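You operate a simulated robot arm through the tools that you are given. There is no shell and no other tool. Be economical: measure what you need, move in short steps, check, and stop when the job is done.

You are at the controls of a simulated robot arm. One attempt, no reset.

## Task
Pack the cable reel away: switch off, unplug, wind in.
Fine: blue plug in its holder, blue flap shut, meter at 0.0 m.

It is judged by the outcome, as a careful person would: the job done as asked, and still so three seconds after it is handed in. It fails if anything else is knocked over, pushed out of place, dropped, spilled or broken.

## Robot
A 7-joint arm with a two-finger parallel gripper, fixed in place. Base frame: the origin is at the foot of the arm, x ahead of it, y to its left, z up. Readings come in mm, rad, newtons and seconds.
With the tool pointing down near the work surface it reaches from about 300 to 760 mm from the base axis. Its first joint turns from -2.897 to 2.897 rad. Payload 3.91 kg.
Tool frame: the origin (TCP) lies between the finger pads and is the grasp point; the fingertips stand 30 mm ahead of it; z points along the fingers, y is the line along which they close. The gripper opens to 110 mm. The fingers are 20 mm wide and 10 mm thick; the gripper's body (48 by 112 mm) begins 55 mm behind the TCP.
Orientation is told as [roll, pitch, yaw] about the base's x, y, z axes, in that order, counted from this pose: with the fingers straight down and closing along the base's y, the tool's x points along the base's -x, its y along +y and its z along -z.

## Interface
- The arm moves only by the tool apply_moves. Its argument "increments" is a list that holds one entry, the list of rows, each a list of 7 numbers: the shift along the base's x, y, z in units of 50 mm (1.0 is 50 mm), then the turn, a rotation vector about the base's x, y, z in units of 6 degrees (1.0 is 6 degrees), then the opening in per cent of the stroke, from 0 (shut) to 100 (fully open). In form: [[[dx, dy, dz, wx, wy, wz, jaw], ...]]. A call has 1 to 20 rows; each row shifts and turns the commanded pose from where the row before left it. A call with a number of a shift or a turn outside -1 to 1 is refused whole. Each row takes 0.2 s and may step no farther than 50 mm and 0.15 rad from the row before; otherwise, or with a gripper value out of range, the whole call is refused. Where a pose cannot be reached the arm comes as near as it can. A force on the tool above 40 N (or 10 N above the force at the start of the call, whichever is more), or a blocked arm, ends the call early, and 0.2 s more pass. Each finger travels about 153 mm/s and halts on what it meets, pressing with about 38 N; the grip force reading is that of the motor and also rises with nothing between the fingers. The clock runs only during rows and for 0.2 s after the last one: add rows that do not move to give the fingers time. It gives the time, the measured TCP pose, the force on the tool (base axes), the opening and the grip force at its end, in the units of the frame above (readings bear some noise).
- Cameras (640 x 400 px; columns grow to the right, rows downward): "scene" is fixed at [222.6, -497.6, 1580.6]; the picture's right is [1.00, -0.01, 0.00], its down [-0.00, -0.34, -0.94] and it looks along [0.01, 0.94, -0.34] (base axes); focal length 344 px, centre (320, 200). "wrist" rides on the gripper at [-36, 0, -57] in the tool frame; the picture's right is [0.00, -1.00, 0.00], its down [0.97, 0.00, -0.24] and it looks along [0.24, 0.00, 0.97] (tool axes); focal length 218 px, centre (320, 200). There is no depth. A picture from a camera that has moved, and an enlarged one, comes with that camera's place and axes in the base frame and with its lens.
- get_image(camera): a new picture of that camera. It takes no simulated time.
- lift_body(by): slides the trunk up (or, below 0, down) by that many mm; the arm rides with it, the base frame stays. It gives what a move gives, with no picture.
- enlarge(camera, box): a new picture of the part [left, top, right, bottom] of that camera's present view, enlarged. It takes no simulated time.
- finish_job(): hands the job in; it is judged then, once.

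Work in short steps. Places have to be worked out from the pictures, the camera data and where the tool is seen: move nearer, look again, correct. Check each grasp and each placing, and mend what went wrong. You have 120 turns and 64 pictures in all, those below and enlarged ones among them. Open the gripper and draw the arm clear of the work before you hand the job in, unless the task says otherwise; then end with one line.

The tools are called after "Emit:" by a JSON object that holds its "op" and its "data". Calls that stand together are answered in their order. apply_moves: Moves the arm, as the interface text tells. Its arguments: {"type":"object","properties":{"increments":{"type":"array","items":{"type":"array","items":{"type":"array","items":{"type":"number"}}}}},"required":["increments"]} The other tools are called the same way: lift_body (by) slides the trunk up or down; get_image (camera) takes a picture; enlarge (camera, box) takes an enlarged picture of a part of a camera's view; finish_job () hands the job in.

At the start:

```text
t: 0.0
eef_pos: [262.0, 346.4, 1371.6]
ee_rot: [-0.001, 0.0, 0.0]
ft_force: [0.1, -0.5, 0.0]
grip_width: 110.1
gripper_force: 0.0
trunk travel left (down, up): [-575.0, 35.0]
```

scene: 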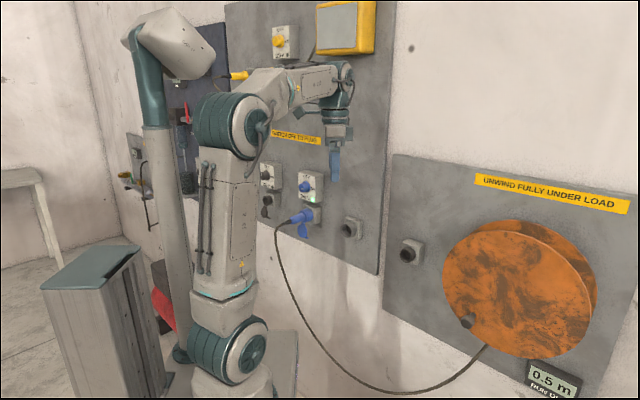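
wrist: 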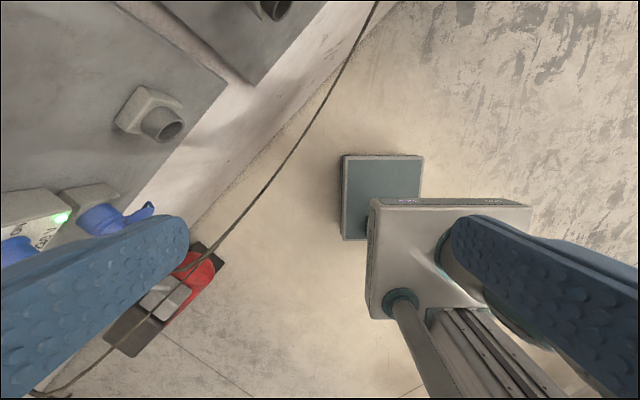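

I start by looking closer at the socket panel and at the reel.

Emit:
{"op": "enlarge", "data": {"camera": "scene", "box": [240, 130, 400, 260]}}

Emit:
{"op": "enlarge", "data": {"camera": "scene", "box": [380, 160, 640, 400]}}

Emit:
{"op": "enlarge", "data": {"camera": "scene", "box": [220, 0, 400, 150]}}

```text
3.08 times, centred on (320, 195) of scene
camera zoom: at [222.6, -497.6, 1580.6], right [1.0, -0.01, 0.0], down [0.0, -0.34, -0.94], along [0.01, 0.94, -0.34], focal length 1058 px, centre (320, 215)
```

zoom: 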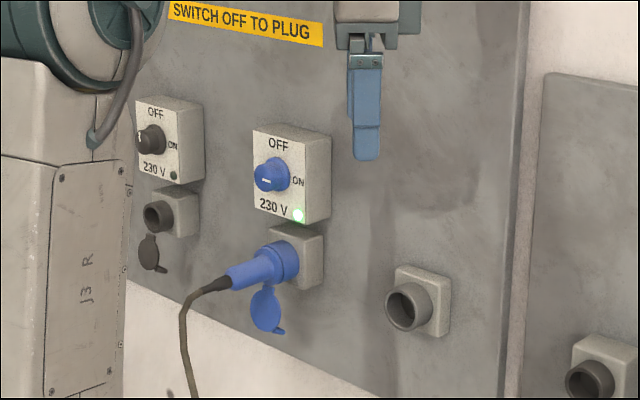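

```text
1.67 times, centred on (510, 280) of scene
camera zoom: at [222.6, -497.6, 1580.6], right [1.0, -0.01, 0.0], down [0.0, -0.34, -0.94], along [0.01, 0.94, -0.34], focal length 573 px, centre (3, 67)
```

zoom: 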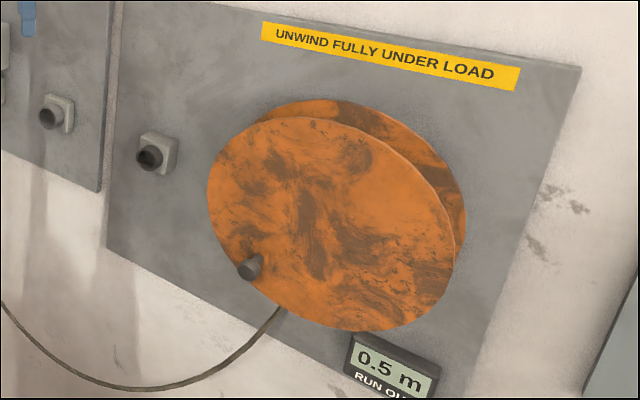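

```text
2.67 times, centred on (310, 75) of scene
camera zoom: at [222.6, -497.6, 1580.6], right [1.0, -0.01, 0.0], down [0.0, -0.34, -0.94], along [0.01, 0.94, -0.34], focal length 917 px, centre (347, 533)
```

zoom: 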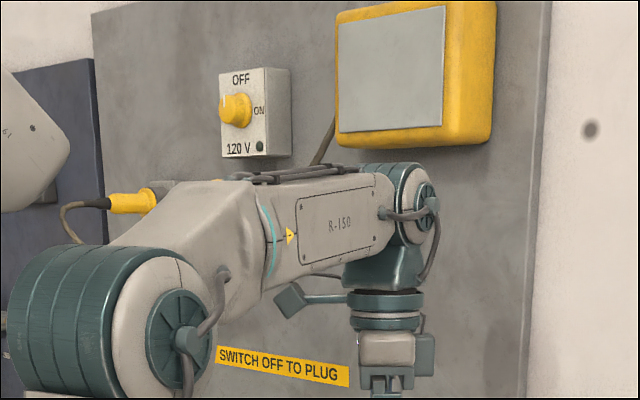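

The wall runs at about 45° to the base axes, going off ahead and to the left of the arm. From both pictures I place the nearer holder's mouth at about (329, 574, 1085). I yaw the tool by 45° so that it can then pitch to face the wall.

Emit:
{"op": "apply_moves", "data": {"increments": [[[0, 0, 0, 0, 0, 1, 100], [0, 0, 0, 0, 0, 1, 100], [0, 0, 0, 0, 0, 1, 100], [0, 0, 0, 0, 0, 1, 100], [0, 0, 0, 0, 0, 1, 100], [0, 0, 0, 0, 0, 1, 100], [0, 0, 0, 0, 0, 1, 100], [0, 0, 0, 0, 0, 0.5, 100]]]}}

```text
t: 1.8
eef_pos: [262.3, 347.3, 1371.4]
ee_rot: [-0.001, 0.0, 0.787]
ft_force: [1.0, -0.7, 0.0]
grip_width: 110.1
gripper_force: 0.1
trunk travel left (down, up): [-575.0, 35.0]
```

The yaw is done. Next I pitch the tool up to horizontal, facing the wall.

Emit:
{"op": "apply_moves", "data": {"increments": [[[0, 0, 0, 1, -1, 0, 100], [0, 0, 0, 1, -1, 0, 100], [0, 0, 0, 1, -1, 0, 100], [0, 0, 0, 1, -1, 0, 100], [0, 0, 0, 1, -1, 0, 100], [0, 0, 0, 1, -1, 0, 100], [0, 0, 0, 1, -1, 0, 100], [0, 0, 0, 1, -1, 0, 100], [0, 0, 0, 1, -1, 0, 100], [0, 0, 0, 1, -1, 0, 100], [0, 0, 0, 0.607, -0.607, 0, 100], [0, 0, 0, 0, 0, 0, 100]]]}}

Emit:
{"op": "get_image", "data": {"camera": "wrist"}}

Emit:
{"op": "get_image", "data": {"camera": "scene"}}

```text
t: 4.4
eef_pos: [261.6, 347.8, 1371.7]
ee_rot: [-3.105, -1.568, -2.394]
ft_force: [-0.2, 0.3, 0.2]
grip_width: 110.0
gripper_force: 0.0
trunk travel left (down, up): [-575.0, 35.0]
```

```text
58 pictures are left
camera wrist: at [222.0, 307.3, 1408.7], right [0.71, -0.71, 0.0], down [-0.17, -0.17, -0.97], along [0.69, 0.69, -0.24], focal length 218 px, centre (320, 200)
```

wrist: 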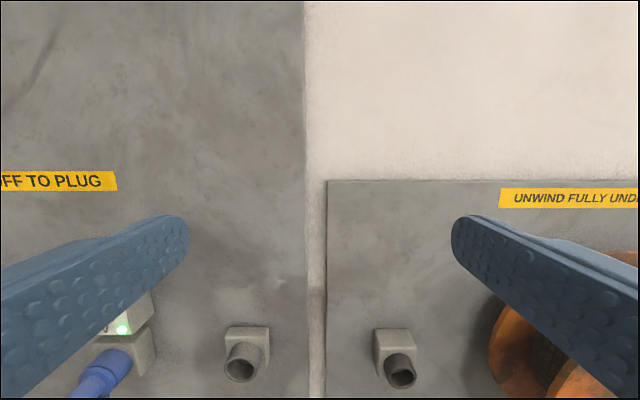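

```text
57 pictures are left
```

scene: 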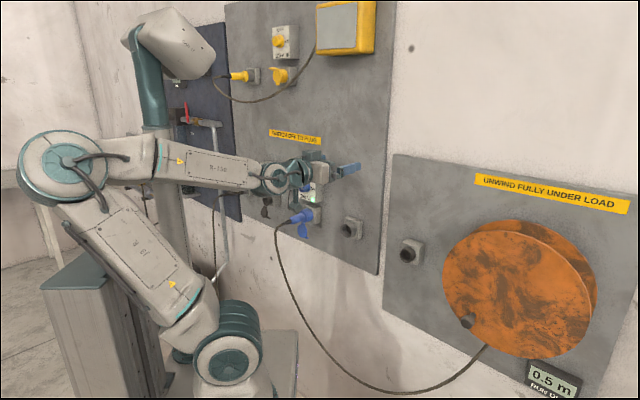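

The tool now faces the wall squarely. I lower the trunk to bring the camera level with the sockets.

Emit:
{"op": "lift_body", "data": {"by": -170}}

Emit:
{"op": "get_image", "data": {"camera": "wrist"}}

```text
t: 6.0
eef_pos: [295.2, 354.0, 1166.9]
ee_rot: [0.559, -1.425, 0.225]
ft_force: [0.7, -0.4, 0.5]
grip_width: 110.1
gripper_force: 0.0
trunk travel left (down, up): [-417.0, 193.0]
stopped: the arm was blocked; the commanded pose is now the measured one
```

```text
56 pictures are left
camera wrist: at [259.0, 315.7, 1211.0], right [0.7, -0.71, -0.08], down [-0.3, -0.2, -0.93], along [0.65, 0.68, -0.36], focal length 218 px, centre (320, 200)
```

wrist: 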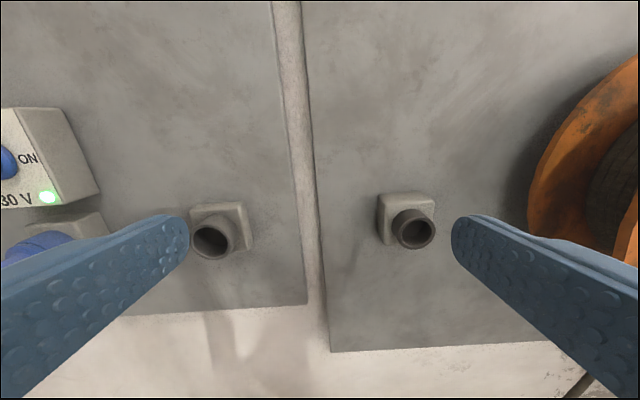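

The arm was blocked during the lowering and its pose shifted. I check the scene picture for what it touched.

Emit:
{"op": "get_image", "data": {"camera": "scene"}}

```text
55 pictures are left
```

scene: 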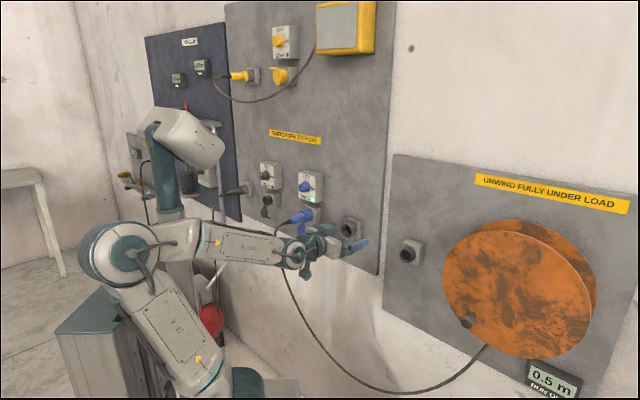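

The elbow appears to have come down on the grey cabinet. Nothing looks displaced, so I raise the trunk 80 mm to free it.

Emit:
{"op": "lift_body", "data": {"by": 80}}

Emit:
{"op": "get_image", "data": {"camera": "scene"}}

```text
t: 7.2
eef_pos: [292.1, 353.9, 1254.0]
ee_rot: [0.557, -1.434, 0.229]
ft_force: [0.7, 0.4, 0.4]
grip_width: 110.0
gripper_force: 0.1
trunk travel left (down, up): [-497.0, 113.0]
```

```text
54 pictures are left
```

scene: 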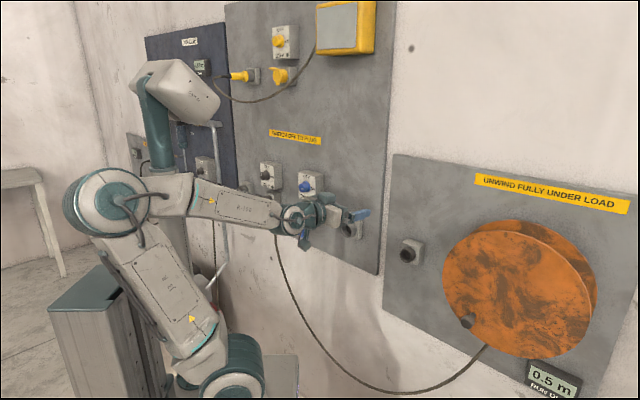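

Nothing else has moved. I square the orientation again and shift toward the blue socket, staying well clear of the wall.

Emit:
{"op": "apply_moves", "data": {"increments": [[[0, 0, 0, 0.15, -0.67, 0, 100], [0, 0, 0, 0.15, -0.67, 0, 100], [-0.51, 0.34, -0.2, 0, 0, 0, 100], [-0.51, 0.34, -0.2, 0, 0, 0, 100], [-0.51, 0.34, -0.2, 0, 0, 0, 100], [-0.51, 0.34, -0.2, 0, 0, 0, 100], [-0.51, 0.34, -0.2, 0, 0, 0, 100], [0, 0, 0, 0, 0, 0, 100]]]}}

Emit:
{"op": "get_image", "data": {"camera": "wrist"}}

```text
t: 8.4
eef_pos: [292.2, 343.6, 1245.6]
ee_rot: [1.612, -1.447, -0.968]
ft_force: [0.7, 0.6, 0.0]
grip_width: 109.9
gripper_force: 0.1
trunk travel left (down, up): [-497.0, 113.0]
stopped in row 5: the arm was blocked; the commanded pose is now the measured one
```

```text
53 pictures are left
camera wrist: at [249.3, 307.0, 1282.2], right [0.6, -0.79, -0.12], down [-0.26, -0.05, -0.96], along [0.76, 0.61, -0.23], focal length 218 px, centre (320, 200)
```

wrist: 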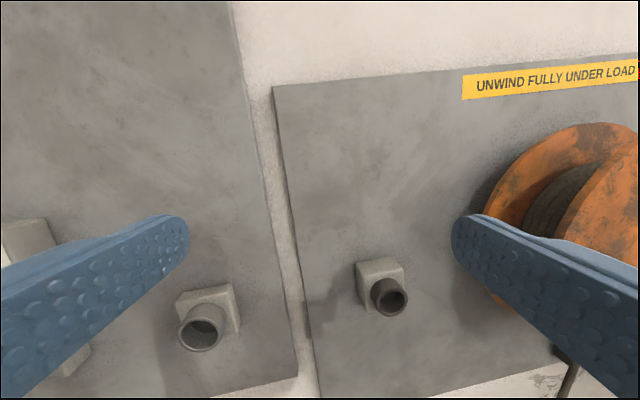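

Blocked again, although it went only a short way. I look at the arm to see which part is touching.

Emit:
{"op": "enlarge", "data": {"camera": "scene", "box": [30, 50, 400, 400]}}

```text
1.14 times, centred on (215, 225) of scene
camera zoom: at [222.6, -497.6, 1580.6], right [1.0, -0.01, 0.0], down [0.0, -0.34, -0.94], along [0.01, 0.94, -0.34], focal length 393 px, centre (440, 171)
```

zoom: 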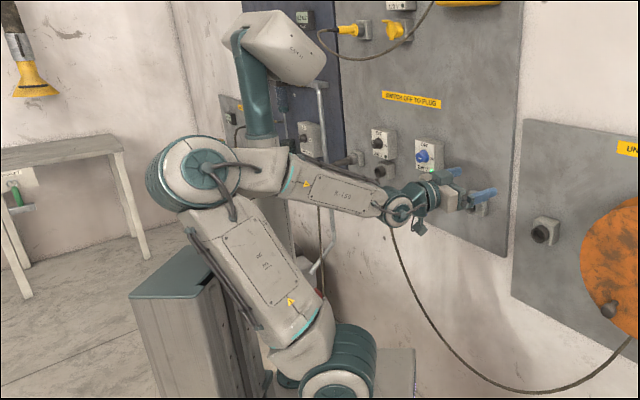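

The elbow is folded far back, close to the column and cabinet. I raise the trunk and extend toward the wall at a height with nothing on it, so the elbow unfolds.

Emit:
{"op": "lift_body", "data": {"by": 110}}

Emit:
{"op": "apply_moves", "data": {"increments": [[[0.4, 0.4, 0, 0, 0, 0, 100], [0.4, 0.4, 0, 0, 0, 0, 100], [0.4, 0.4, 0, 0, 0, 0, 100], [0, 0, 0, 0, 0, 0, 100]]]}}

Emit:
{"op": "get_image", "data": {"camera": "wrist"}}

Emit:
{"op": "get_image", "data": {"camera": "scene"}}

```text
t: 9.8
eef_pos: [291.7, 342.8, 1357.8]
ee_rot: [1.646, -1.448, -0.999]
ft_force: [0.0, -0.4, 1.4]
grip_width: 110.1
gripper_force: 0.1
trunk travel left (down, up): [-607.0, 3.0]
```

```text
t: 10.8
eef_pos: [351.5, 407.4, 1358.6]
ee_rot: [1.676, -1.453, -1.027]
ft_force: [0.3, -1.0, -0.3]
grip_width: 110.2
gripper_force: 0.1
trunk travel left (down, up): [-607.0, 3.0]
```

```text
51 pictures are left
camera wrist: at [307.8, 368.8, 1394.9], right [0.6, -0.79, -0.12], down [-0.25, -0.05, -0.97], along [0.76, 0.61, -0.23], focal length 218 px, centre (320, 200)
```

wrist: 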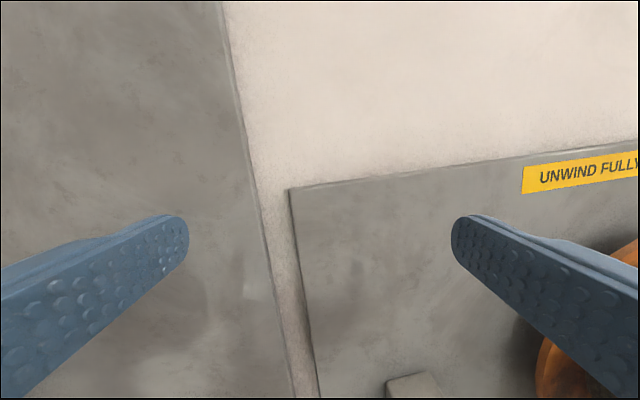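

```text
50 pictures are left
```

scene: 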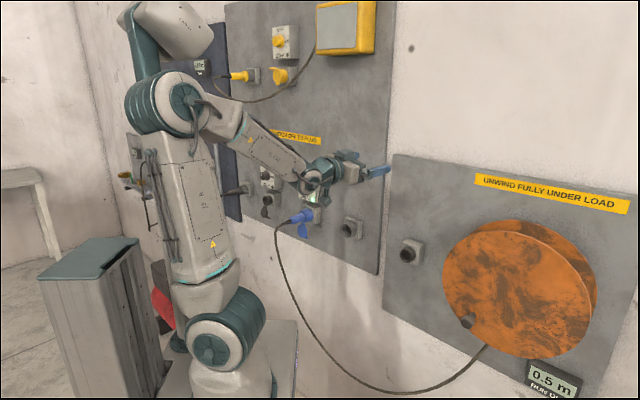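

The elbow is up and clear now. I square the tool again and shift left along the wall in small rows.

Emit:
{"op": "apply_moves", "data": {"increments": [[[0, 0, 0, -0.455, -0.33, 0.65, 100], [0, 0, 0, -0.455, -0.33, 0.65, 100], [-0.5, 0.5, 0, 0, 0, 0, 100], [-0.5, 0.5, 0, 0, 0, 0, 100], [-0.5, 0.5, 0, 0, 0, 0, 100], [0, 0, 0, 0, 0, 0, 100]]]}}

Emit:
{"op": "get_image", "data": {"camera": "wrist"}}

```text
t: 12.2
eef_pos: [275.2, 482.1, 1358.2]
ee_rot: [2.105, -1.57, -1.321]
ft_force: [0.2, 0.3, -0.1]
grip_width: 110.2
gripper_force: 0.1
trunk travel left (down, up): [-607.0, 3.0]
```

```text
49 pictures are left
camera wrist: at [234.5, 442.0, 1394.1], right [0.71, -0.71, 0.0], down [-0.17, -0.17, -0.97], along [0.69, 0.69, -0.24], focal length 218 px, centre (320, 200)
```

wrist: 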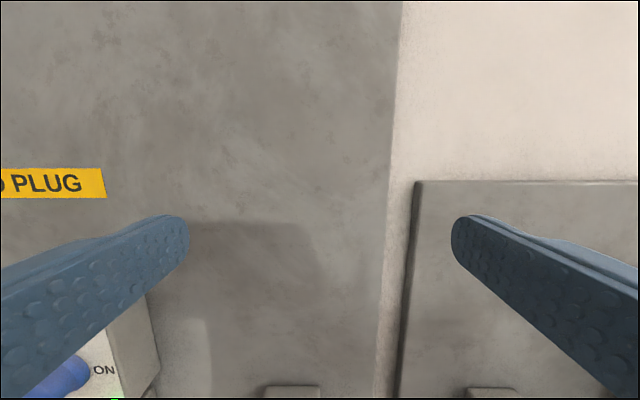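

I place the blue switch knob at about u=626 into the wall, w=−382 along it (x≈172, y≈713), z≈1197. I move left, staying high and away from the wall, to see it head-on.

Emit:
{"op": "apply_moves", "data": {"increments": [[[-0.7, 0.6, -0.1, 0, 0, 0, 100], [-0.7, 0.6, -0.1, 0, 0, 0, 100], [-0.7, 0.6, -0.1, 0, 0, 0, 100], [-0.7, 0.6, -0.1, 0, 0, 0, 100], [0, 0, 0, 0, 0, 0, 100]]]}}

Emit:
{"op": "get_image", "data": {"camera": "wrist"}}

Emit:
{"op": "get_image", "data": {"camera": "scene"}}

```text
t: 13.4
eef_pos: [137.1, 599.9, 1337.7]
ee_rot: [1.786, -1.569, -1.001]
ft_force: [-0.6, -0.4, 0.2]
grip_width: 109.8
gripper_force: 0.1
trunk travel left (down, up): [-607.0, 3.0]
```

```text
48 pictures are left
camera wrist: at [96.8, 560.0, 1374.1], right [0.71, -0.71, 0.0], down [-0.17, -0.17, -0.97], along [0.69, 0.69, -0.24], focal length 218 px, centre (320, 200)
```

wrist: 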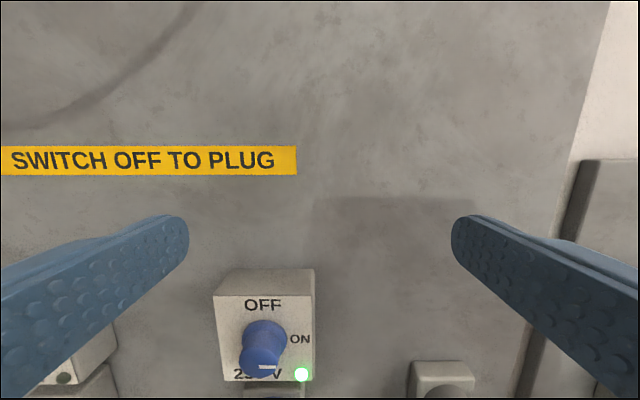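

```text
47 pictures are left
```

scene: 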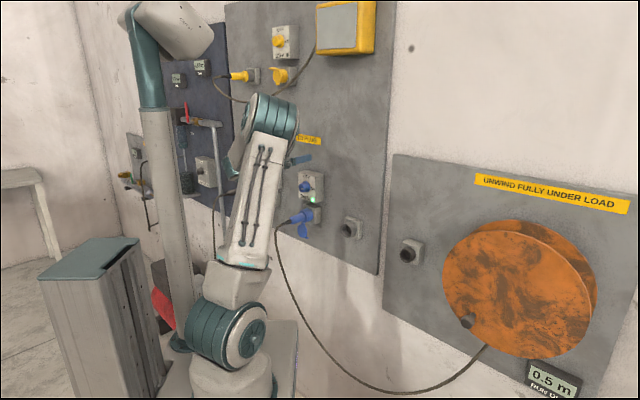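

The knob's white line points right, at ON, and OFF is at the top, so it needs a quarter turn counter-clockwise. I go down to knob height, staying about 65 mm short of it, for a level look.

Emit:
{"op": "apply_moves", "data": {"increments": [[[-0.26, 0.26, -0.9, 0, 0, 0, 100], [-0.26, 0.26, -0.9, 0, 0, 0, 100], [-0.26, 0.26, -0.9, 0, 0, 0, 100], [0, 0, 0, 0, 0, 0, 100]]]}}

Emit:
{"op": "get_image", "data": {"camera": "wrist"}}

```text
t: 14.4
eef_pos: [95.6, 639.9, 1203.8]
ee_rot: [2.062, -1.567, -1.278]
ft_force: [-0.5, -0.1, -0.2]
grip_width: 110.2
gripper_force: 0.0
trunk travel left (down, up): [-607.0, 3.0]
```

```text
46 pictures are left
camera wrist: at [55.6, 599.6, 1240.5], right [0.71, -0.71, 0.0], down [-0.17, -0.17, -0.97], along [0.69, 0.69, -0.24], focal length 218 px, centre (320, 200)
```

wrist: 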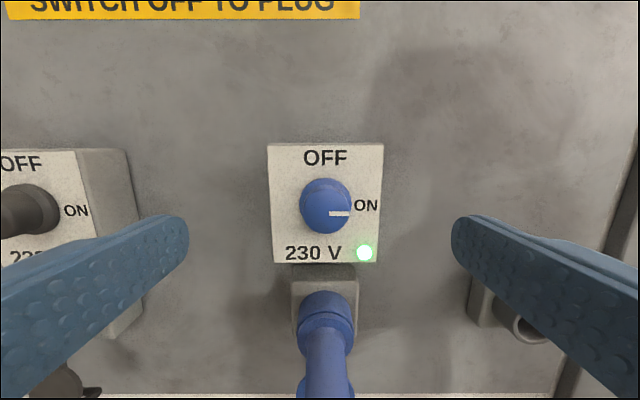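

The knob is about 35 mm across, with its tip near u=608, w=−380, z=1196, and the box face is near u=633. I centre on it, narrow the jaws and go in until the fingertips stand just short of the box face.

Emit:
{"op": "apply_moves", "data": {"increments": [[[0.06, -0.06, -0.15, 0, 0, 0, 60], [0.35, 0.35, 0, 0, 0, 0, 60], [0.35, 0.35, 0, 0, 0, 0, 60], [0.35, 0.35, 0, 0, 0, 0, 60], [0, 0, 0, 0, 0, 0, 60]]]}}

Emit:
{"op": "get_image", "data": {"camera": "wrist"}}

```text
t: 15.6
eef_pos: [153.1, 690.5, 1196.7]
ee_rot: [1.852, -1.568, -1.064]
ft_force: [-0.3, 0.0, -0.7]
grip_width: 65.9
gripper_force: 0.0
trunk travel left (down, up): [-607.0, 3.0]
```

```text
45 pictures are left
camera wrist: at [112.1, 650.3, 1233.8], right [0.71, -0.71, 0.0], down [-0.17, -0.17, -0.97], along [0.69, 0.69, -0.24], focal length 218 px, centre (320, 200)
```

wrist: 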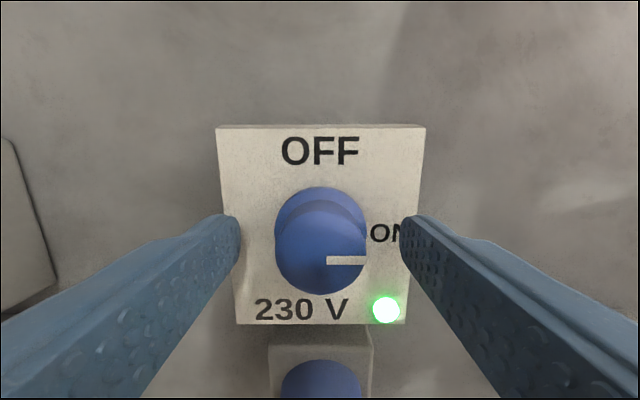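

The knob is centred between the fingers. I close on it.

Emit:
{"op": "apply_moves", "data": {"increments": [[[0, 0, 0, 0, 0, 0, 20], [0, 0, 0, 0, 0, 0, 20], [0, 0, 0, 0, 0, 0, 20]]]}}

```text
t: 16.4
eef_pos: [152.7, 689.2, 1196.7]
ee_rot: [1.778, -1.571, -0.99]
ft_force: [0.9, 1.3, -0.2]
grip_width: 33.3
gripper_force: 44.7
trunk travel left (down, up): [-607.0, 3.0]
```

The fingers hold the knob at 33 mm. I turn it 90° counter-clockwise, which is about −u.

Emit:
{"op": "apply_moves", "data": {"increments": [[[0, 0, 0, -1, -1, 0, 20], [0, 0, 0, -1, -1, 0, 20], [0, 0, 0, -1, -1, 0, 20], [0, 0, 0, -1, -1, 0, 20], [0, 0, 0, -1, -1, 0, 20], [0, 0, 0, -1, -1, 0, 20], [0, 0, 0, -1, -1, 0, 20], [0, 0, 0, -1, -1, 0, 20], [0, 0, 0, -1, -1, 0, 20], [0, 0, 0, -1, -1, 0, 20], [0, 0, 0, -0.607, -0.607, 0, 20], [0, 0, 0, 0, 0, 0, 20]]]}}

Emit:
{"op": "get_image", "data": {"camera": "wrist"}}

```text
t: 19.0
eef_pos: [151.0, 692.1, 1194.5]
ee_rot: [-1.569, 0.001, 2.358]
ft_force: [-2.6, 16.9, 5.9]
grip_width: 33.6
gripper_force: 44.8
trunk travel left (down, up): [-607.0, 3.0]
```

```text
44 pictures are left
camera wrist: at [85.2, 677.4, 1195.2], right [0.0, 0.0, 1.0], down [0.52, -0.86, 0.0], along [0.86, 0.52, 0.0], focal length 218 px, centre (320, 200)
```

wrist: 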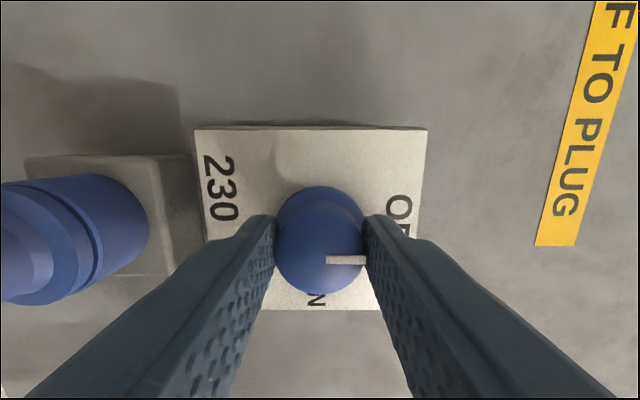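

The mark now points up at OFF. I let go and back away to check the lamp and see the plug.

Emit:
{"op": "apply_moves", "data": {"increments": [[[0, 0, 0, 0, 0, 0, 50], [0, 0, 0, 0, 0, 0, 50], [-0.5, -0.5, 0, 0, 0, 0, 50], [-0.5, -0.5, 0, 0, 0, 0, 50], [-0.4, -0.4, 0, 0, 0, 0, 50], [0, 0, 0, 0, 0, 0, 60]]]}}

Emit:
{"op": "get_image", "data": {"camera": "wrist"}}

Emit:
{"op": "enlarge", "data": {"camera": "scene", "box": [240, 150, 370, 250]}}

```text
t: 20.4
eef_pos: [80.1, 617.6, 1196.5]
ee_rot: [-1.573, -0.002, 2.357]
ft_force: [-0.4, 0.4, -0.5]
grip_width: 66.0
gripper_force: 0.1
trunk travel left (down, up): [-607.0, 3.0]
```

```text
43 pictures are left
camera wrist: at [15.7, 604.0, 1196.8], right [0.0, 0.0, 1.0], down [0.52, -0.86, 0.0], along [0.86, 0.52, 0.0], focal length 218 px, centre (320, 200)
```

wrist: 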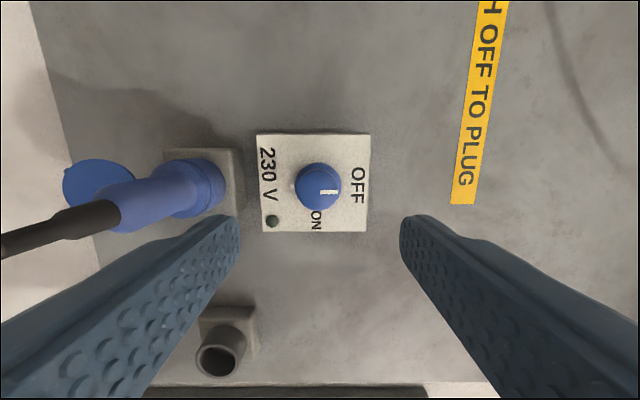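

```text
4.00 times, centred on (305, 200) of scene
camera zoom: at [222.6, -497.6, 1580.6], right [1.0, -0.01, 0.0], down [0.0, -0.34, -0.94], along [0.01, 0.94, -0.34], focal length 1375 px, centre (380, 200)
```

zoom: 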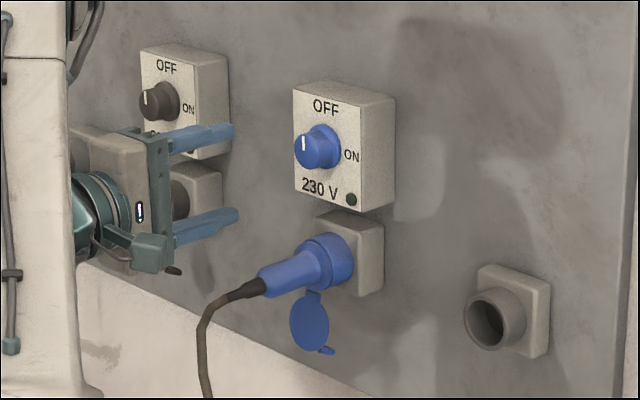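

The lamp is out and the mark is at OFF. The plug axis is horizontal, at about w=−382, z=1078, with its blue body between u=560 and 625. Before pulling it I compare the two empty holders for marks.

Emit:
{"op": "enlarge", "data": {"camera": "scene", "box": [330, 200, 440, 270]}}

Emit:
{"op": "enlarge", "data": {"camera": "scene", "box": [100, 50, 320, 220]}}

```text
5.71 times, centred on (385, 235) of scene
camera zoom: at [222.6, -497.6, 1580.6], right [1.0, -0.01, 0.0], down [0.0, -0.34, -0.94], along [0.01, 0.94, -0.34], focal length 1965 px, centre (-51, 0)
```

zoom: 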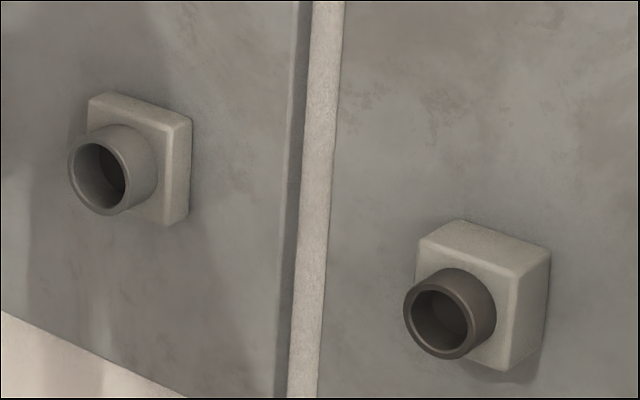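

```text
2.35 times, centred on (210, 135) of scene
camera zoom: at [222.6, -497.6, 1580.6], right [1.0, -0.01, 0.0], down [0.0, -0.34, -0.94], along [0.01, 0.94, -0.34], focal length 809 px, centre (579, 353)
```

zoom: 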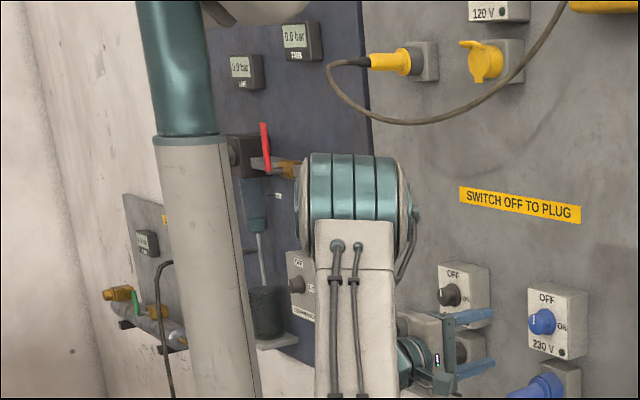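

The cable geometry settles the choice. After winding in 0.5 m the cable would not reach the holder on the socket panel, so the reel panel's own holder at about w=62, z=1077 is the right one. I roll the tool back and pitch it 45° down, so the gripper body clears the cable behind the plug.

Emit:
{"op": "apply_moves", "data": {"increments": [[[0, 0, 0, 1, 1, 0, 60], [0, 0, 0, 1, 1, 0, 60], [0, 0, 0, 1, 1, 0, 60], [0, 0, 0, 1, 1, 0, 60], [0, 0, 0, 1, 1, 0, 60], [0, 0, 0, 1, 1, 0, 60], [0, 0, 0, 1, 1, 0, 60], [0, 0, 0, 1, 1, 0, 60], [0, 0, 0, 1, 1, 0, 60], [0, 0, 0, 1, 1, 0, 60], [0, 0, 0, 0.607, 0.607, 0, 60], [0, 0, 0, -1, 1, 0, 60], [0, 0, 0, -1, 1, 0, 60], [0, 0, 0, -1, 1, 0, 60], [0, 0, 0, -1, 1, 0, 60], [0, 0, 0, -1, 1, 0, 60], [0, 0, 0, -0.3, 0.3, 0, 60], [0, 0, 0, 0, 0, 0, 60]]]}}

Emit:
{"op": "get_image", "data": {"camera": "wrist"}}

```text
t: 24.2
eef_pos: [82.6, 619.8, 1196.4]
ee_rot: [0.001, -0.783, 0.782]
ft_force: [0.2, 0.4, -1.0]
grip_width: 66.0
gripper_force: 0.1
trunk travel left (down, up): [-607.0, 3.0]
```

```text
39 pictures are left
camera wrist: at [71.5, 609.5, 1261.9], right [0.71, -0.71, 0.0], down [-0.61, -0.6, -0.52], along [0.36, 0.37, -0.86], focal length 218 px, centre (320, 200)
```

wrist: 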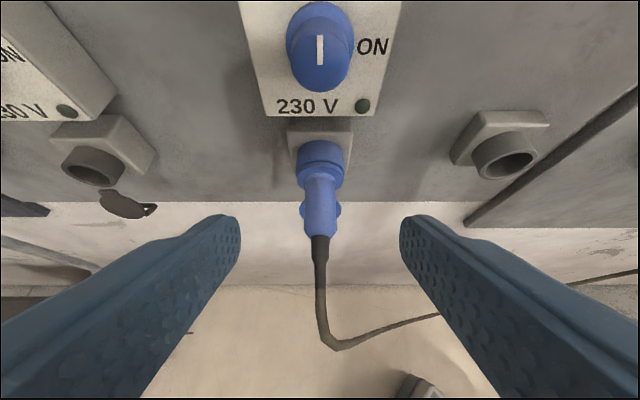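

The plug lies right in the tool's plane, with its rear end at u≈553 and the collar starting near 612. I go down and then diagonally in, so the fingers straddle the body at u≈578, z≈1078.

Emit:
{"op": "apply_moves", "data": {"increments": [[[0, 0, -0.74, 0, 0, 0, 60], [0.287, 0.287, -0.406, 0, 0, 0, 60], [0.287, 0.287, -0.406, 0, 0, 0, 60], [0.287, 0.287, -0.406, 0, 0, 0, 60], [0.287, 0.287, -0.406, 0, 0, 0, 60], [0, 0, 0, 0, 0, 0, 60]]]}}

Emit:
{"op": "get_image", "data": {"camera": "wrist"}}

```text
t: 25.6
eef_pos: [140.2, 676.1, 1078.4]
ee_rot: [0.0, -0.788, 0.78]
ft_force: [-0.7, 1.3, 0.3]
grip_width: 65.9
gripper_force: 0.1
trunk travel left (down, up): [-607.0, 3.0]
```

```text
38 pictures are left
camera wrist: at [129.9, 666.3, 1144.6], right [0.71, -0.71, 0.0], down [-0.61, -0.6, -0.52], along [0.37, 0.37, -0.86], focal length 218 px, centre (320, 200)
```

wrist: 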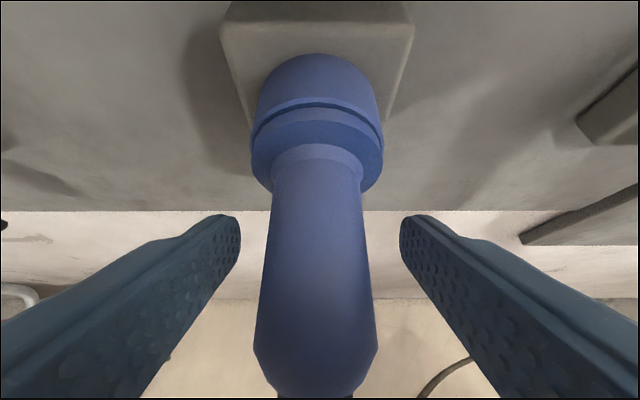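

The plug body sits centred between the fingers, clear of the collar. I close on it.

Emit:
{"op": "apply_moves", "data": {"increments": [[[0, 0, 0, 0, 0, 0, 10], [0, 0, 0, 0, 0, 0, 10], [0, 0, 0, 0, 0, 0, 10]]]}}

```text
t: 26.4
eef_pos: [140.7, 676.4, 1079.4]
ee_rot: [0.002, -0.785, 0.783]
ft_force: [-0.5, 1.2, 0.4]
grip_width: 28.8
gripper_force: 38.2
trunk travel left (down, up): [-607.0, 3.0]
```

Gripped at 28.8 mm. I pull the plug straight out of the wall in small steps.

Emit:
{"op": "apply_moves", "data": {"increments": [[[-0.15, -0.15, 0, 0, 0, 0, 10], [-0.15, -0.15, 0, 0, 0, 0, 10], [-0.2, -0.2, 0, 0, 0, 0, 10], [-0.2, -0.2, 0, 0, 0, 0, 10], [-0.3, -0.3, 0, 0, 0, 0, 10], [-0.3, -0.3, 0, 0, 0, 0, 10], [0, 0, 0, 0, 0, 0, 10]]]}}

Emit:
{"op": "get_image", "data": {"camera": "wrist"}}

Emit:
{"op": "get_image", "data": {"camera": "scene"}}

```text
t: 28.0
eef_pos: [75.1, 612.0, 1075.5]
ee_rot: [-0.001, -0.787, 0.781]
ft_force: [-0.2, -1.0, 0.1]
grip_width: 29.0
gripper_force: 37.9
trunk travel left (down, up): [-607.0, 3.0]
```

```text
37 pictures are left
camera wrist: at [63.4, 602.1, 1142.8], right [0.71, -0.71, 0.0], down [-0.61, -0.6, -0.52], along [0.37, 0.37, -0.86], focal length 218 px, centre (320, 200)
```

wrist: 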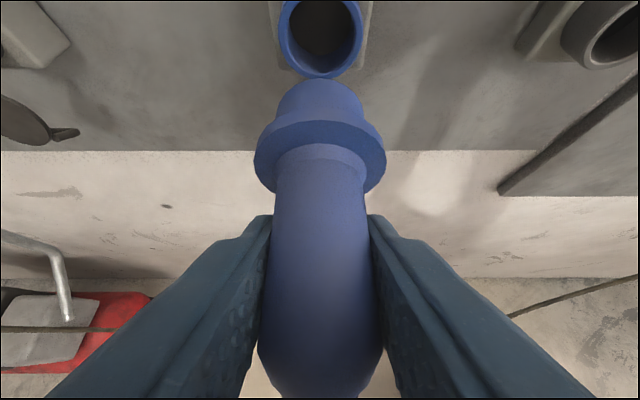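

```text
36 pictures are left
```

scene: 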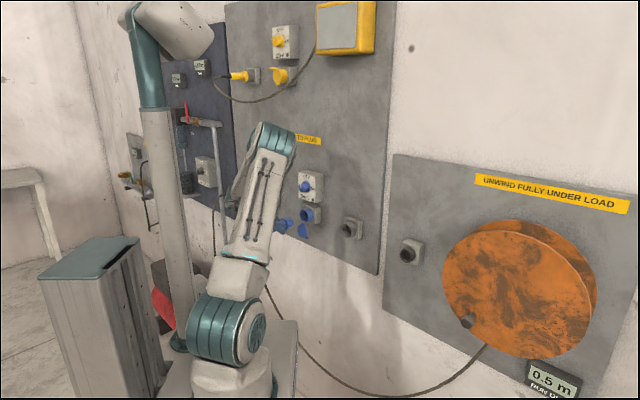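

The plug is out, with its nose clear of the socket. I carry it right along the wall at this height and distance toward the reel panel's holder, in two parts.

Emit:
{"op": "apply_moves", "data": {"increments": [[[0.69, -0.69, 0, 0, 0, 0, 10], [0.69, -0.69, 0, 0, 0, 0, 10], [0.69, -0.69, 0, 0, 0, 0, 10], [0.69, -0.69, 0, 0, 0, 0, 10], [0, 0, 0, 0, 0, 0, 10]]]}}

Emit:
{"op": "get_image", "data": {"camera": "scene"}}

```text
t: 29.2
eef_pos: [215.9, 472.6, 1075.1]
ee_rot: [0.002, -0.784, 0.784]
ft_force: [0.4, -0.5, 0.5]
grip_width: 29.2
gripper_force: 38.6
trunk travel left (down, up): [-607.0, 3.0]
```

```text
35 pictures are left
```

scene: 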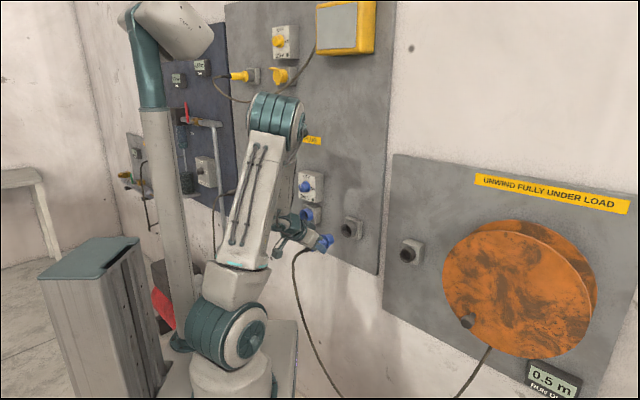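

It goes well, and nothing has been touched. I carry on toward the holder and look when in front of it.

Emit:
{"op": "apply_moves", "data": {"increments": [[[0.69, -0.69, 0, 0, 0, 0, 10], [0.69, -0.69, 0, 0, 0, 0, 10], [0.69, -0.69, 0, 0, 0, 0, 10], [0.69, -0.69, 0, 0, 0, 0, 10], [0.69, -0.69, 0, 0, 0, 0, 10], [0, 0, 0, 0, 0, 0, 10]]]}}

Emit:
{"op": "get_image", "data": {"camera": "wrist"}}

Emit:
{"op": "get_image", "data": {"camera": "scene"}}

```text
t: 30.6
eef_pos: [383.6, 298.8, 1076.0]
ee_rot: [0.002, -0.786, 0.781]
ft_force: [0.9, 0.3, -0.7]
grip_width: 29.0
gripper_force: 38.4
trunk travel left (down, up): [-607.0, 3.0]
```

```text
34 pictures are left
camera wrist: at [372.5, 290.1, 1142.6], right [0.71, -0.71, 0.0], down [-0.61, -0.6, -0.52], along [0.36, 0.37, -0.86], focal length 218 px, centre (320, 200)
```

wrist: 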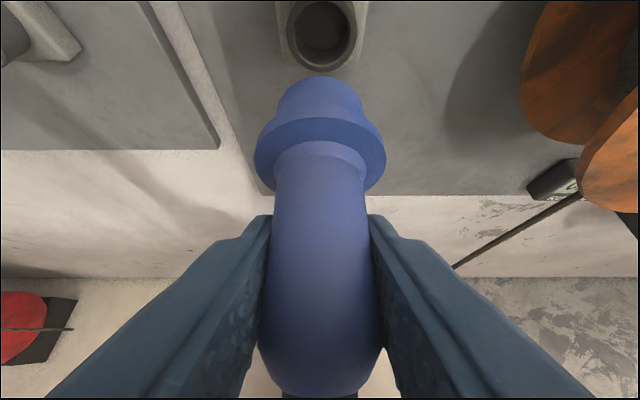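

```text
33 pictures are left
```

scene: 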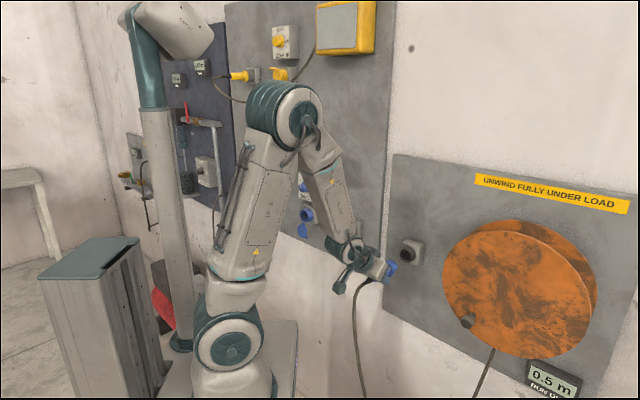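

The plug is in line sideways, with the mouth at column 321. The mouth seems about 2–4 mm higher than the plug's axis, so I raise 4 mm and advance to about 15 mm short for a closer look.

Emit:
{"op": "apply_moves", "data": {"increments": [[[0, 0, 0.08, 0, 0, 0, 10], [0.41, 0.41, 0, 0, 0, 0, 10], [0.4, 0.4, 0, 0, 0, 0, 10], [0, 0, 0, 0, 0, 0, 10]]]}}

Emit:
{"op": "get_image", "data": {"camera": "wrist"}}

Emit:
{"op": "enlarge", "data": {"camera": "scene", "box": [350, 215, 450, 285]}}

```text
t: 31.6
eef_pos: [424.5, 339.9, 1080.7]
ee_rot: [0.001, -0.786, 0.783]
ft_force: [0.4, -0.5, -2.0]
grip_width: 29.3
gripper_force: 38.0
trunk travel left (down, up): [-607.0, 3.0]
```

```text
32 pictures are left
camera wrist: at [414.7, 330.8, 1147.2], right [0.71, -0.71, 0.0], down [-0.61, -0.6, -0.52], along [0.37, 0.37, -0.86], focal length 218 px, centre (320, 200)
```

wrist: 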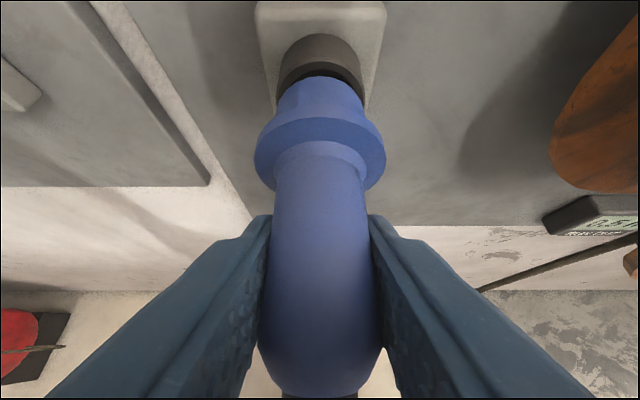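

```text
5.71 times, centred on (400, 250) of scene
camera zoom: at [222.6, -497.6, 1580.6], right [1.0, -0.01, 0.0], down [0.0, -0.34, -0.94], along [0.01, 0.94, -0.34], focal length 1965 px, centre (-137, -86)
```

zoom: 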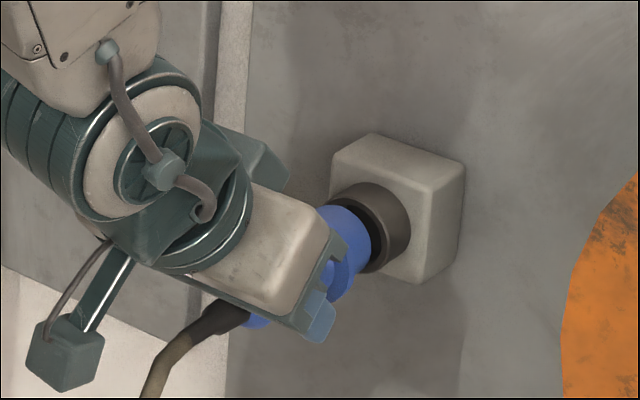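

It is well lined up sideways. I push in gently in small steps and watch the force.

Emit:
{"op": "apply_moves", "data": {"increments": [[[0.1, 0.1, 0, 0, 0, 0, 10], [0.1, 0.1, 0, 0, 0, 0, 10], [0.1, 0.1, 0, 0, 0, 0, 10], [0, 0, 0, 0, 0, 0, 10]]]}}

Emit:
{"op": "enlarge", "data": {"camera": "scene", "box": [350, 215, 450, 285]}}

Emit:
{"op": "get_image", "data": {"camera": "wrist"}}

```text
t: 32.5
eef_pos: [434.5, 350.4, 1077.0]
ee_rot: [0.005, -0.768, 0.784]
ft_force: [-17.2, -16.8, -2.3]
grip_width: 28.7
gripper_force: 38.3
trunk travel left (down, up): [-607.0, 3.0]
stopped in row 4: the force on the tool passed its limit (the readings are from after the stop); the commanded pose is now the measured one
```

```text
5.71 times, centred on (400, 250) of scene
camera zoom: at [222.6, -497.6, 1580.6], right [1.0, -0.01, 0.0], down [0.0, -0.34, -0.94], along [0.01, 0.94, -0.34], focal length 1965 px, centre (-137, -86)
```

zoom: 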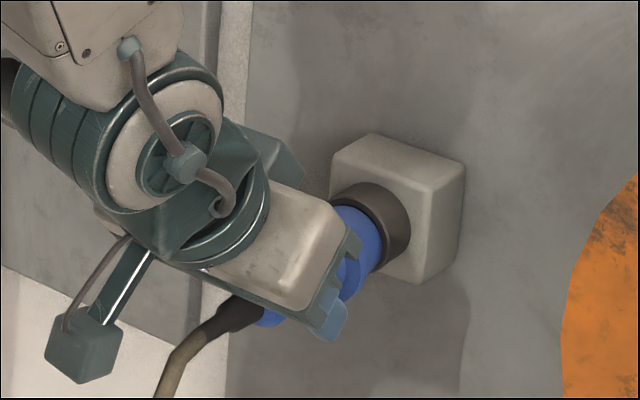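

```text
29 pictures are left
camera wrist: at [424.2, 340.4, 1142.9], right [0.71, -0.71, 0.0], down [-0.61, -0.61, -0.5], along [0.35, 0.36, -0.86], focal length 218 px, centre (320, 200)
```

wrist: 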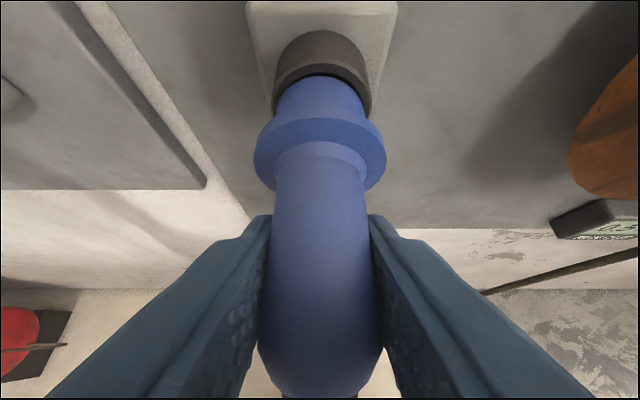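

The nose met the rim: the scene picture shows it sitting low, with the gap only above it. I back off a little, level the tilt, raise to z≈1083 and try again.

Emit:
{"op": "apply_moves", "data": {"increments": [[[-0.12, -0.12, 0, 0.12, -0.12, 0, 10], [0, 0, 0.13, 0, 0, 0, 10], [0, 0, 0, 0, 0, 0, 10]]]}}

Emit:
{"op": "enlarge", "data": {"camera": "scene", "box": [370, 225, 430, 270]}}

```text
t: 33.3
eef_pos: [433.7, 347.7, 1085.9]
ee_rot: [0.003, -0.794, 0.782]
ft_force: [0.4, -0.1, -1.3]
grip_width: 29.1
gripper_force: 38.1
trunk travel left (down, up): [-607.0, 3.0]
```

```text
8.89 times, centred on (400, 248) of scene
camera zoom: at [222.6, -497.6, 1580.6], right [1.0, -0.01, 0.0], down [0.0, -0.34, -0.94], along [0.01, 0.94, -0.34], focal length 3056 px, centre (-391, -222)
```

zoom: 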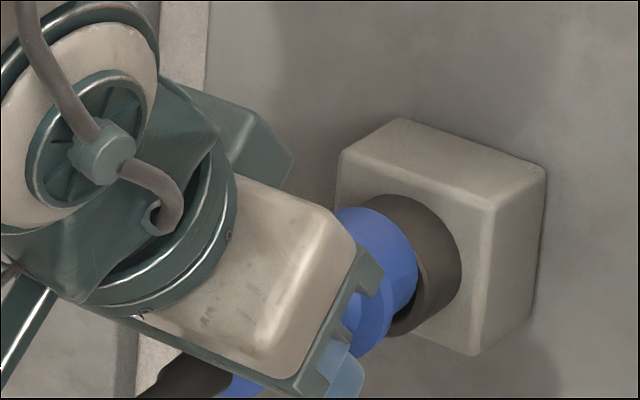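

Now the gap shows at the bottom, so the nose is slightly high. I lower about 2 mm and push gently.

Emit:
{"op": "apply_moves", "data": {"increments": [[[0, 0, -0.04, -0.08, 0.08, 0, 10], [0.08, 0.08, 0, 0, 0, 0, 10], [0.08, 0.08, 0, 0, 0, 0, 10], [0.08, 0.08, 0, 0, 0, 0, 10], [0, 0, 0, 0, 0, 0, 10]]]}}

Emit:
{"op": "enlarge", "data": {"camera": "scene", "box": [370, 225, 430, 270]}}

```text
t: 34.2
eef_pos: [435.2, 350.6, 1077.9]
ee_rot: [0.006, -0.763, 0.78]
ft_force: [-17.6, -16.8, 1.0]
grip_width: 29.2
gripper_force: 38.0
trunk travel left (down, up): [-607.0, 3.0]
stopped in row 4: the force on the tool passed its limit (the readings are from after the stop); the commanded pose is now the measured one
```

```text
8.89 times, centred on (400, 248) of scene
camera zoom: at [222.6, -497.6, 1580.6], right [1.0, -0.01, 0.0], down [0.0, -0.34, -0.94], along [0.01, 0.94, -0.34], focal length 3056 px, centre (-391, -222)
```

zoom: 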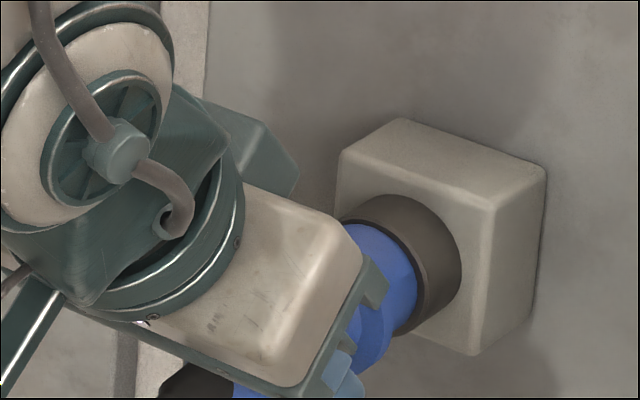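

It seems to catch on the rim, and from my measurements this hole may be narrower than the other holder's, so I should check which one fits before forcing anything. I back off and look at this mouth closely.

Emit:
{"op": "apply_moves", "data": {"increments": [[[-0.4, -0.4, 0, 0.2, -0.2, 0, 10], [-0.4, -0.4, 0, 0, 0, 0, 10], [-0.3, -0.3, 0, 0, 0, 0, 10], [0, 0, 0, 0, 0, 0, 10]]]}}

Emit:
{"op": "enlarge", "data": {"camera": "wrist", "box": [220, 0, 420, 125]}}

```text
t: 35.2
eef_pos: [382.6, 298.8, 1080.0]
ee_rot: [0.006, -0.8, 0.781]
ft_force: [-0.1, -0.1, -1.7]
grip_width: 29.1
gripper_force: 37.5
trunk travel left (down, up): [-607.0, 3.0]
```

```text
3.20 times, centred on (320, 62) of wrist
camera zoom: at [372.2, 288.1, 1145.3], right [0.71, -0.71, 0.0], down [-0.6, -0.6, -0.53], along [0.37, 0.38, -0.85], focal length 698 px, centre (320, 640)
```

zoom: 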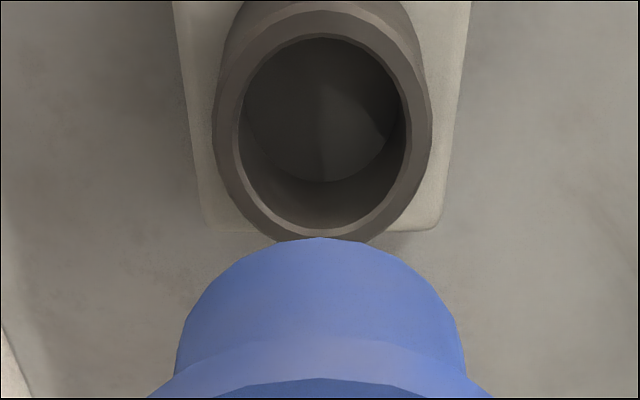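

I go and take the same view of the other holder to compare the sizes.

Emit:
{"op": "apply_moves", "data": {"increments": [[[-0.668, 0.668, 0, 0, 0, 0, 10], [-0.668, 0.668, 0, 0, 0, 0, 10], [-0.668, 0.668, 0, 0, 0, 0, 10], [-0.668, 0.668, 0, 0, 0, 0, 10], [-0.668, 0.668, 0, 0, 0, 0, 10], [0, 0, 0, 0, 0, 0, 10]]]}}

Emit:
{"op": "enlarge", "data": {"camera": "wrist", "box": [220, 0, 420, 125]}}

```text
t: 36.6
eef_pos: [215.2, 466.2, 1079.1]
ee_rot: [0.005, -0.797, 0.782]
ft_force: [-0.3, -0.5, -1.5]
grip_width: 29.0
gripper_force: 37.9
trunk travel left (down, up): [-607.0, 3.0]
```

```text
3.20 times, centred on (320, 62) of wrist
camera zoom: at [204.4, 455.2, 1145.3], right [0.71, -0.71, 0.0], down [-0.6, -0.6, -0.53], along [0.37, 0.38, -0.85], focal length 698 px, centre (320, 640)
```

zoom: 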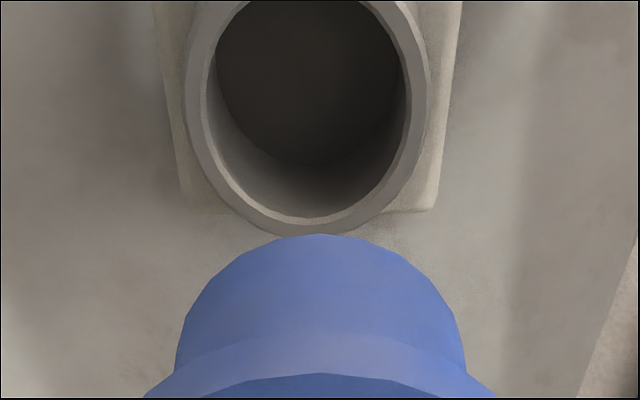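

The left holder's bore is about 43 mm, against about 34 mm for the reel panel's, and the plug nose is about 41 mm. So the holder beside the socket is the plug's own. I shift 2.4 mm left, level the plug (it was nudged about 2° up) and advance to just short of the mouth.

Emit:
{"op": "apply_moves", "data": {"increments": [[[-0.034, 0.034, 0, -0.22, 0.22, 0, 10], [0.36, 0.36, 0, 0, 0, 0, 10], [0.36, 0.36, 0, 0, 0, 0, 10], [0.33, 0.33, 0, 0, 0, 0, 10], [0, 0, 0, 0, 0, 0, 10]]]}}

Emit:
{"op": "enlarge", "data": {"camera": "wrist", "box": [220, 0, 420, 125]}}

Emit:
{"op": "enlarge", "data": {"camera": "scene", "box": [310, 200, 380, 250]}}

```text
t: 37.8
eef_pos: [268.5, 522.2, 1080.2]
ee_rot: [0.006, -0.767, 0.782]
ft_force: [0.2, 0.1, -1.1]
grip_width: 29.1
gripper_force: 38.2
trunk travel left (down, up): [-607.0, 3.0]
```

```text
3.20 times, centred on (320, 62) of wrist
camera zoom: at [259.1, 511.7, 1147.3], right [0.71, -0.71, 0.0], down [-0.61, -0.61, -0.5], along [0.35, 0.36, -0.87], focal length 698 px, centre (320, 640)
```

zoom: 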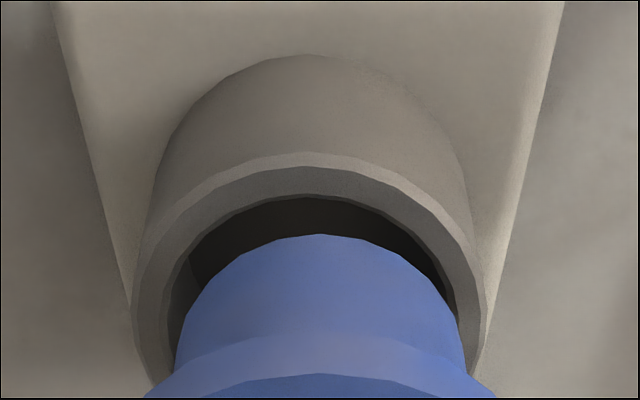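

```text
8.00 times, centred on (345, 225) of scene
camera zoom: at [222.6, -497.6, 1580.6], right [1.0, -0.01, 0.0], down [0.0, -0.34, -0.94], along [0.01, 0.94, -0.34], focal length 2750 px, centre (120, 0)
```

zoom: 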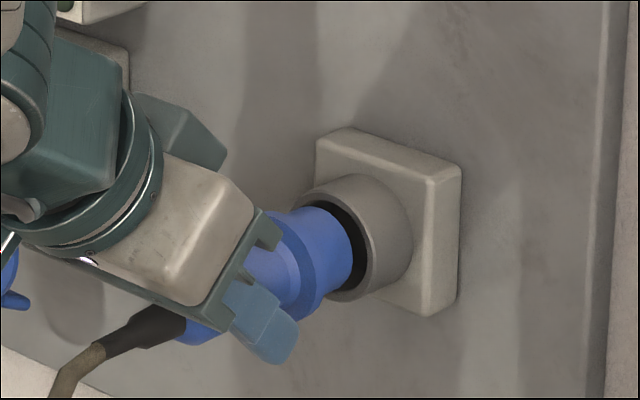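

The ring's centre is still about 2 mm to the left and perhaps 1 mm up. I correct that and push in gently.

Emit:
{"op": "apply_moves", "data": {"increments": [[[-0.027, 0.027, 0.02, 0, 0, 0, 10], [0.1, 0.1, 0, 0, 0, 0, 10], [0.1, 0.1, 0, 0, 0, 0, 10], [0.1, 0.1, 0, 0, 0, 0, 10], [0, 0, 0, 0, 0, 0, 10]]]}}

Emit:
{"op": "enlarge", "data": {"camera": "wrist", "box": [220, 0, 420, 125]}}

```text
t: 39.0
eef_pos: [281.5, 537.4, 1079.0]
ee_rot: [0.005, -0.763, 0.783]
ft_force: [0.6, -0.5, -4.3]
grip_width: 29.0
gripper_force: 38.5
trunk travel left (down, up): [-607.0, 3.0]
```

```text
3.20 times, centred on (320, 62) of wrist
camera zoom: at [271.2, 528.2, 1147.0], right [0.71, -0.71, 0.0], down [-0.61, -0.61, -0.5], along [0.35, 0.36, -0.87], focal length 698 px, centre (320, 640)
```

zoom: 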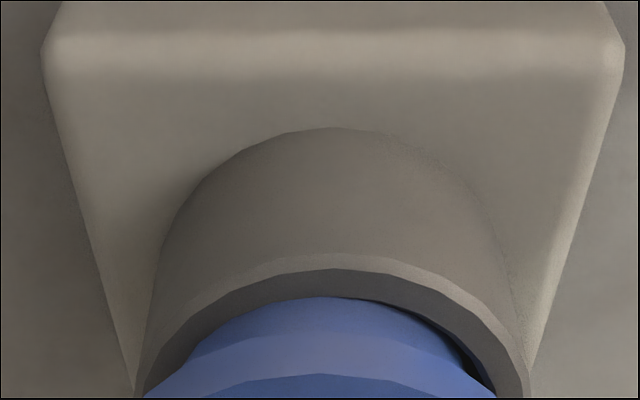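

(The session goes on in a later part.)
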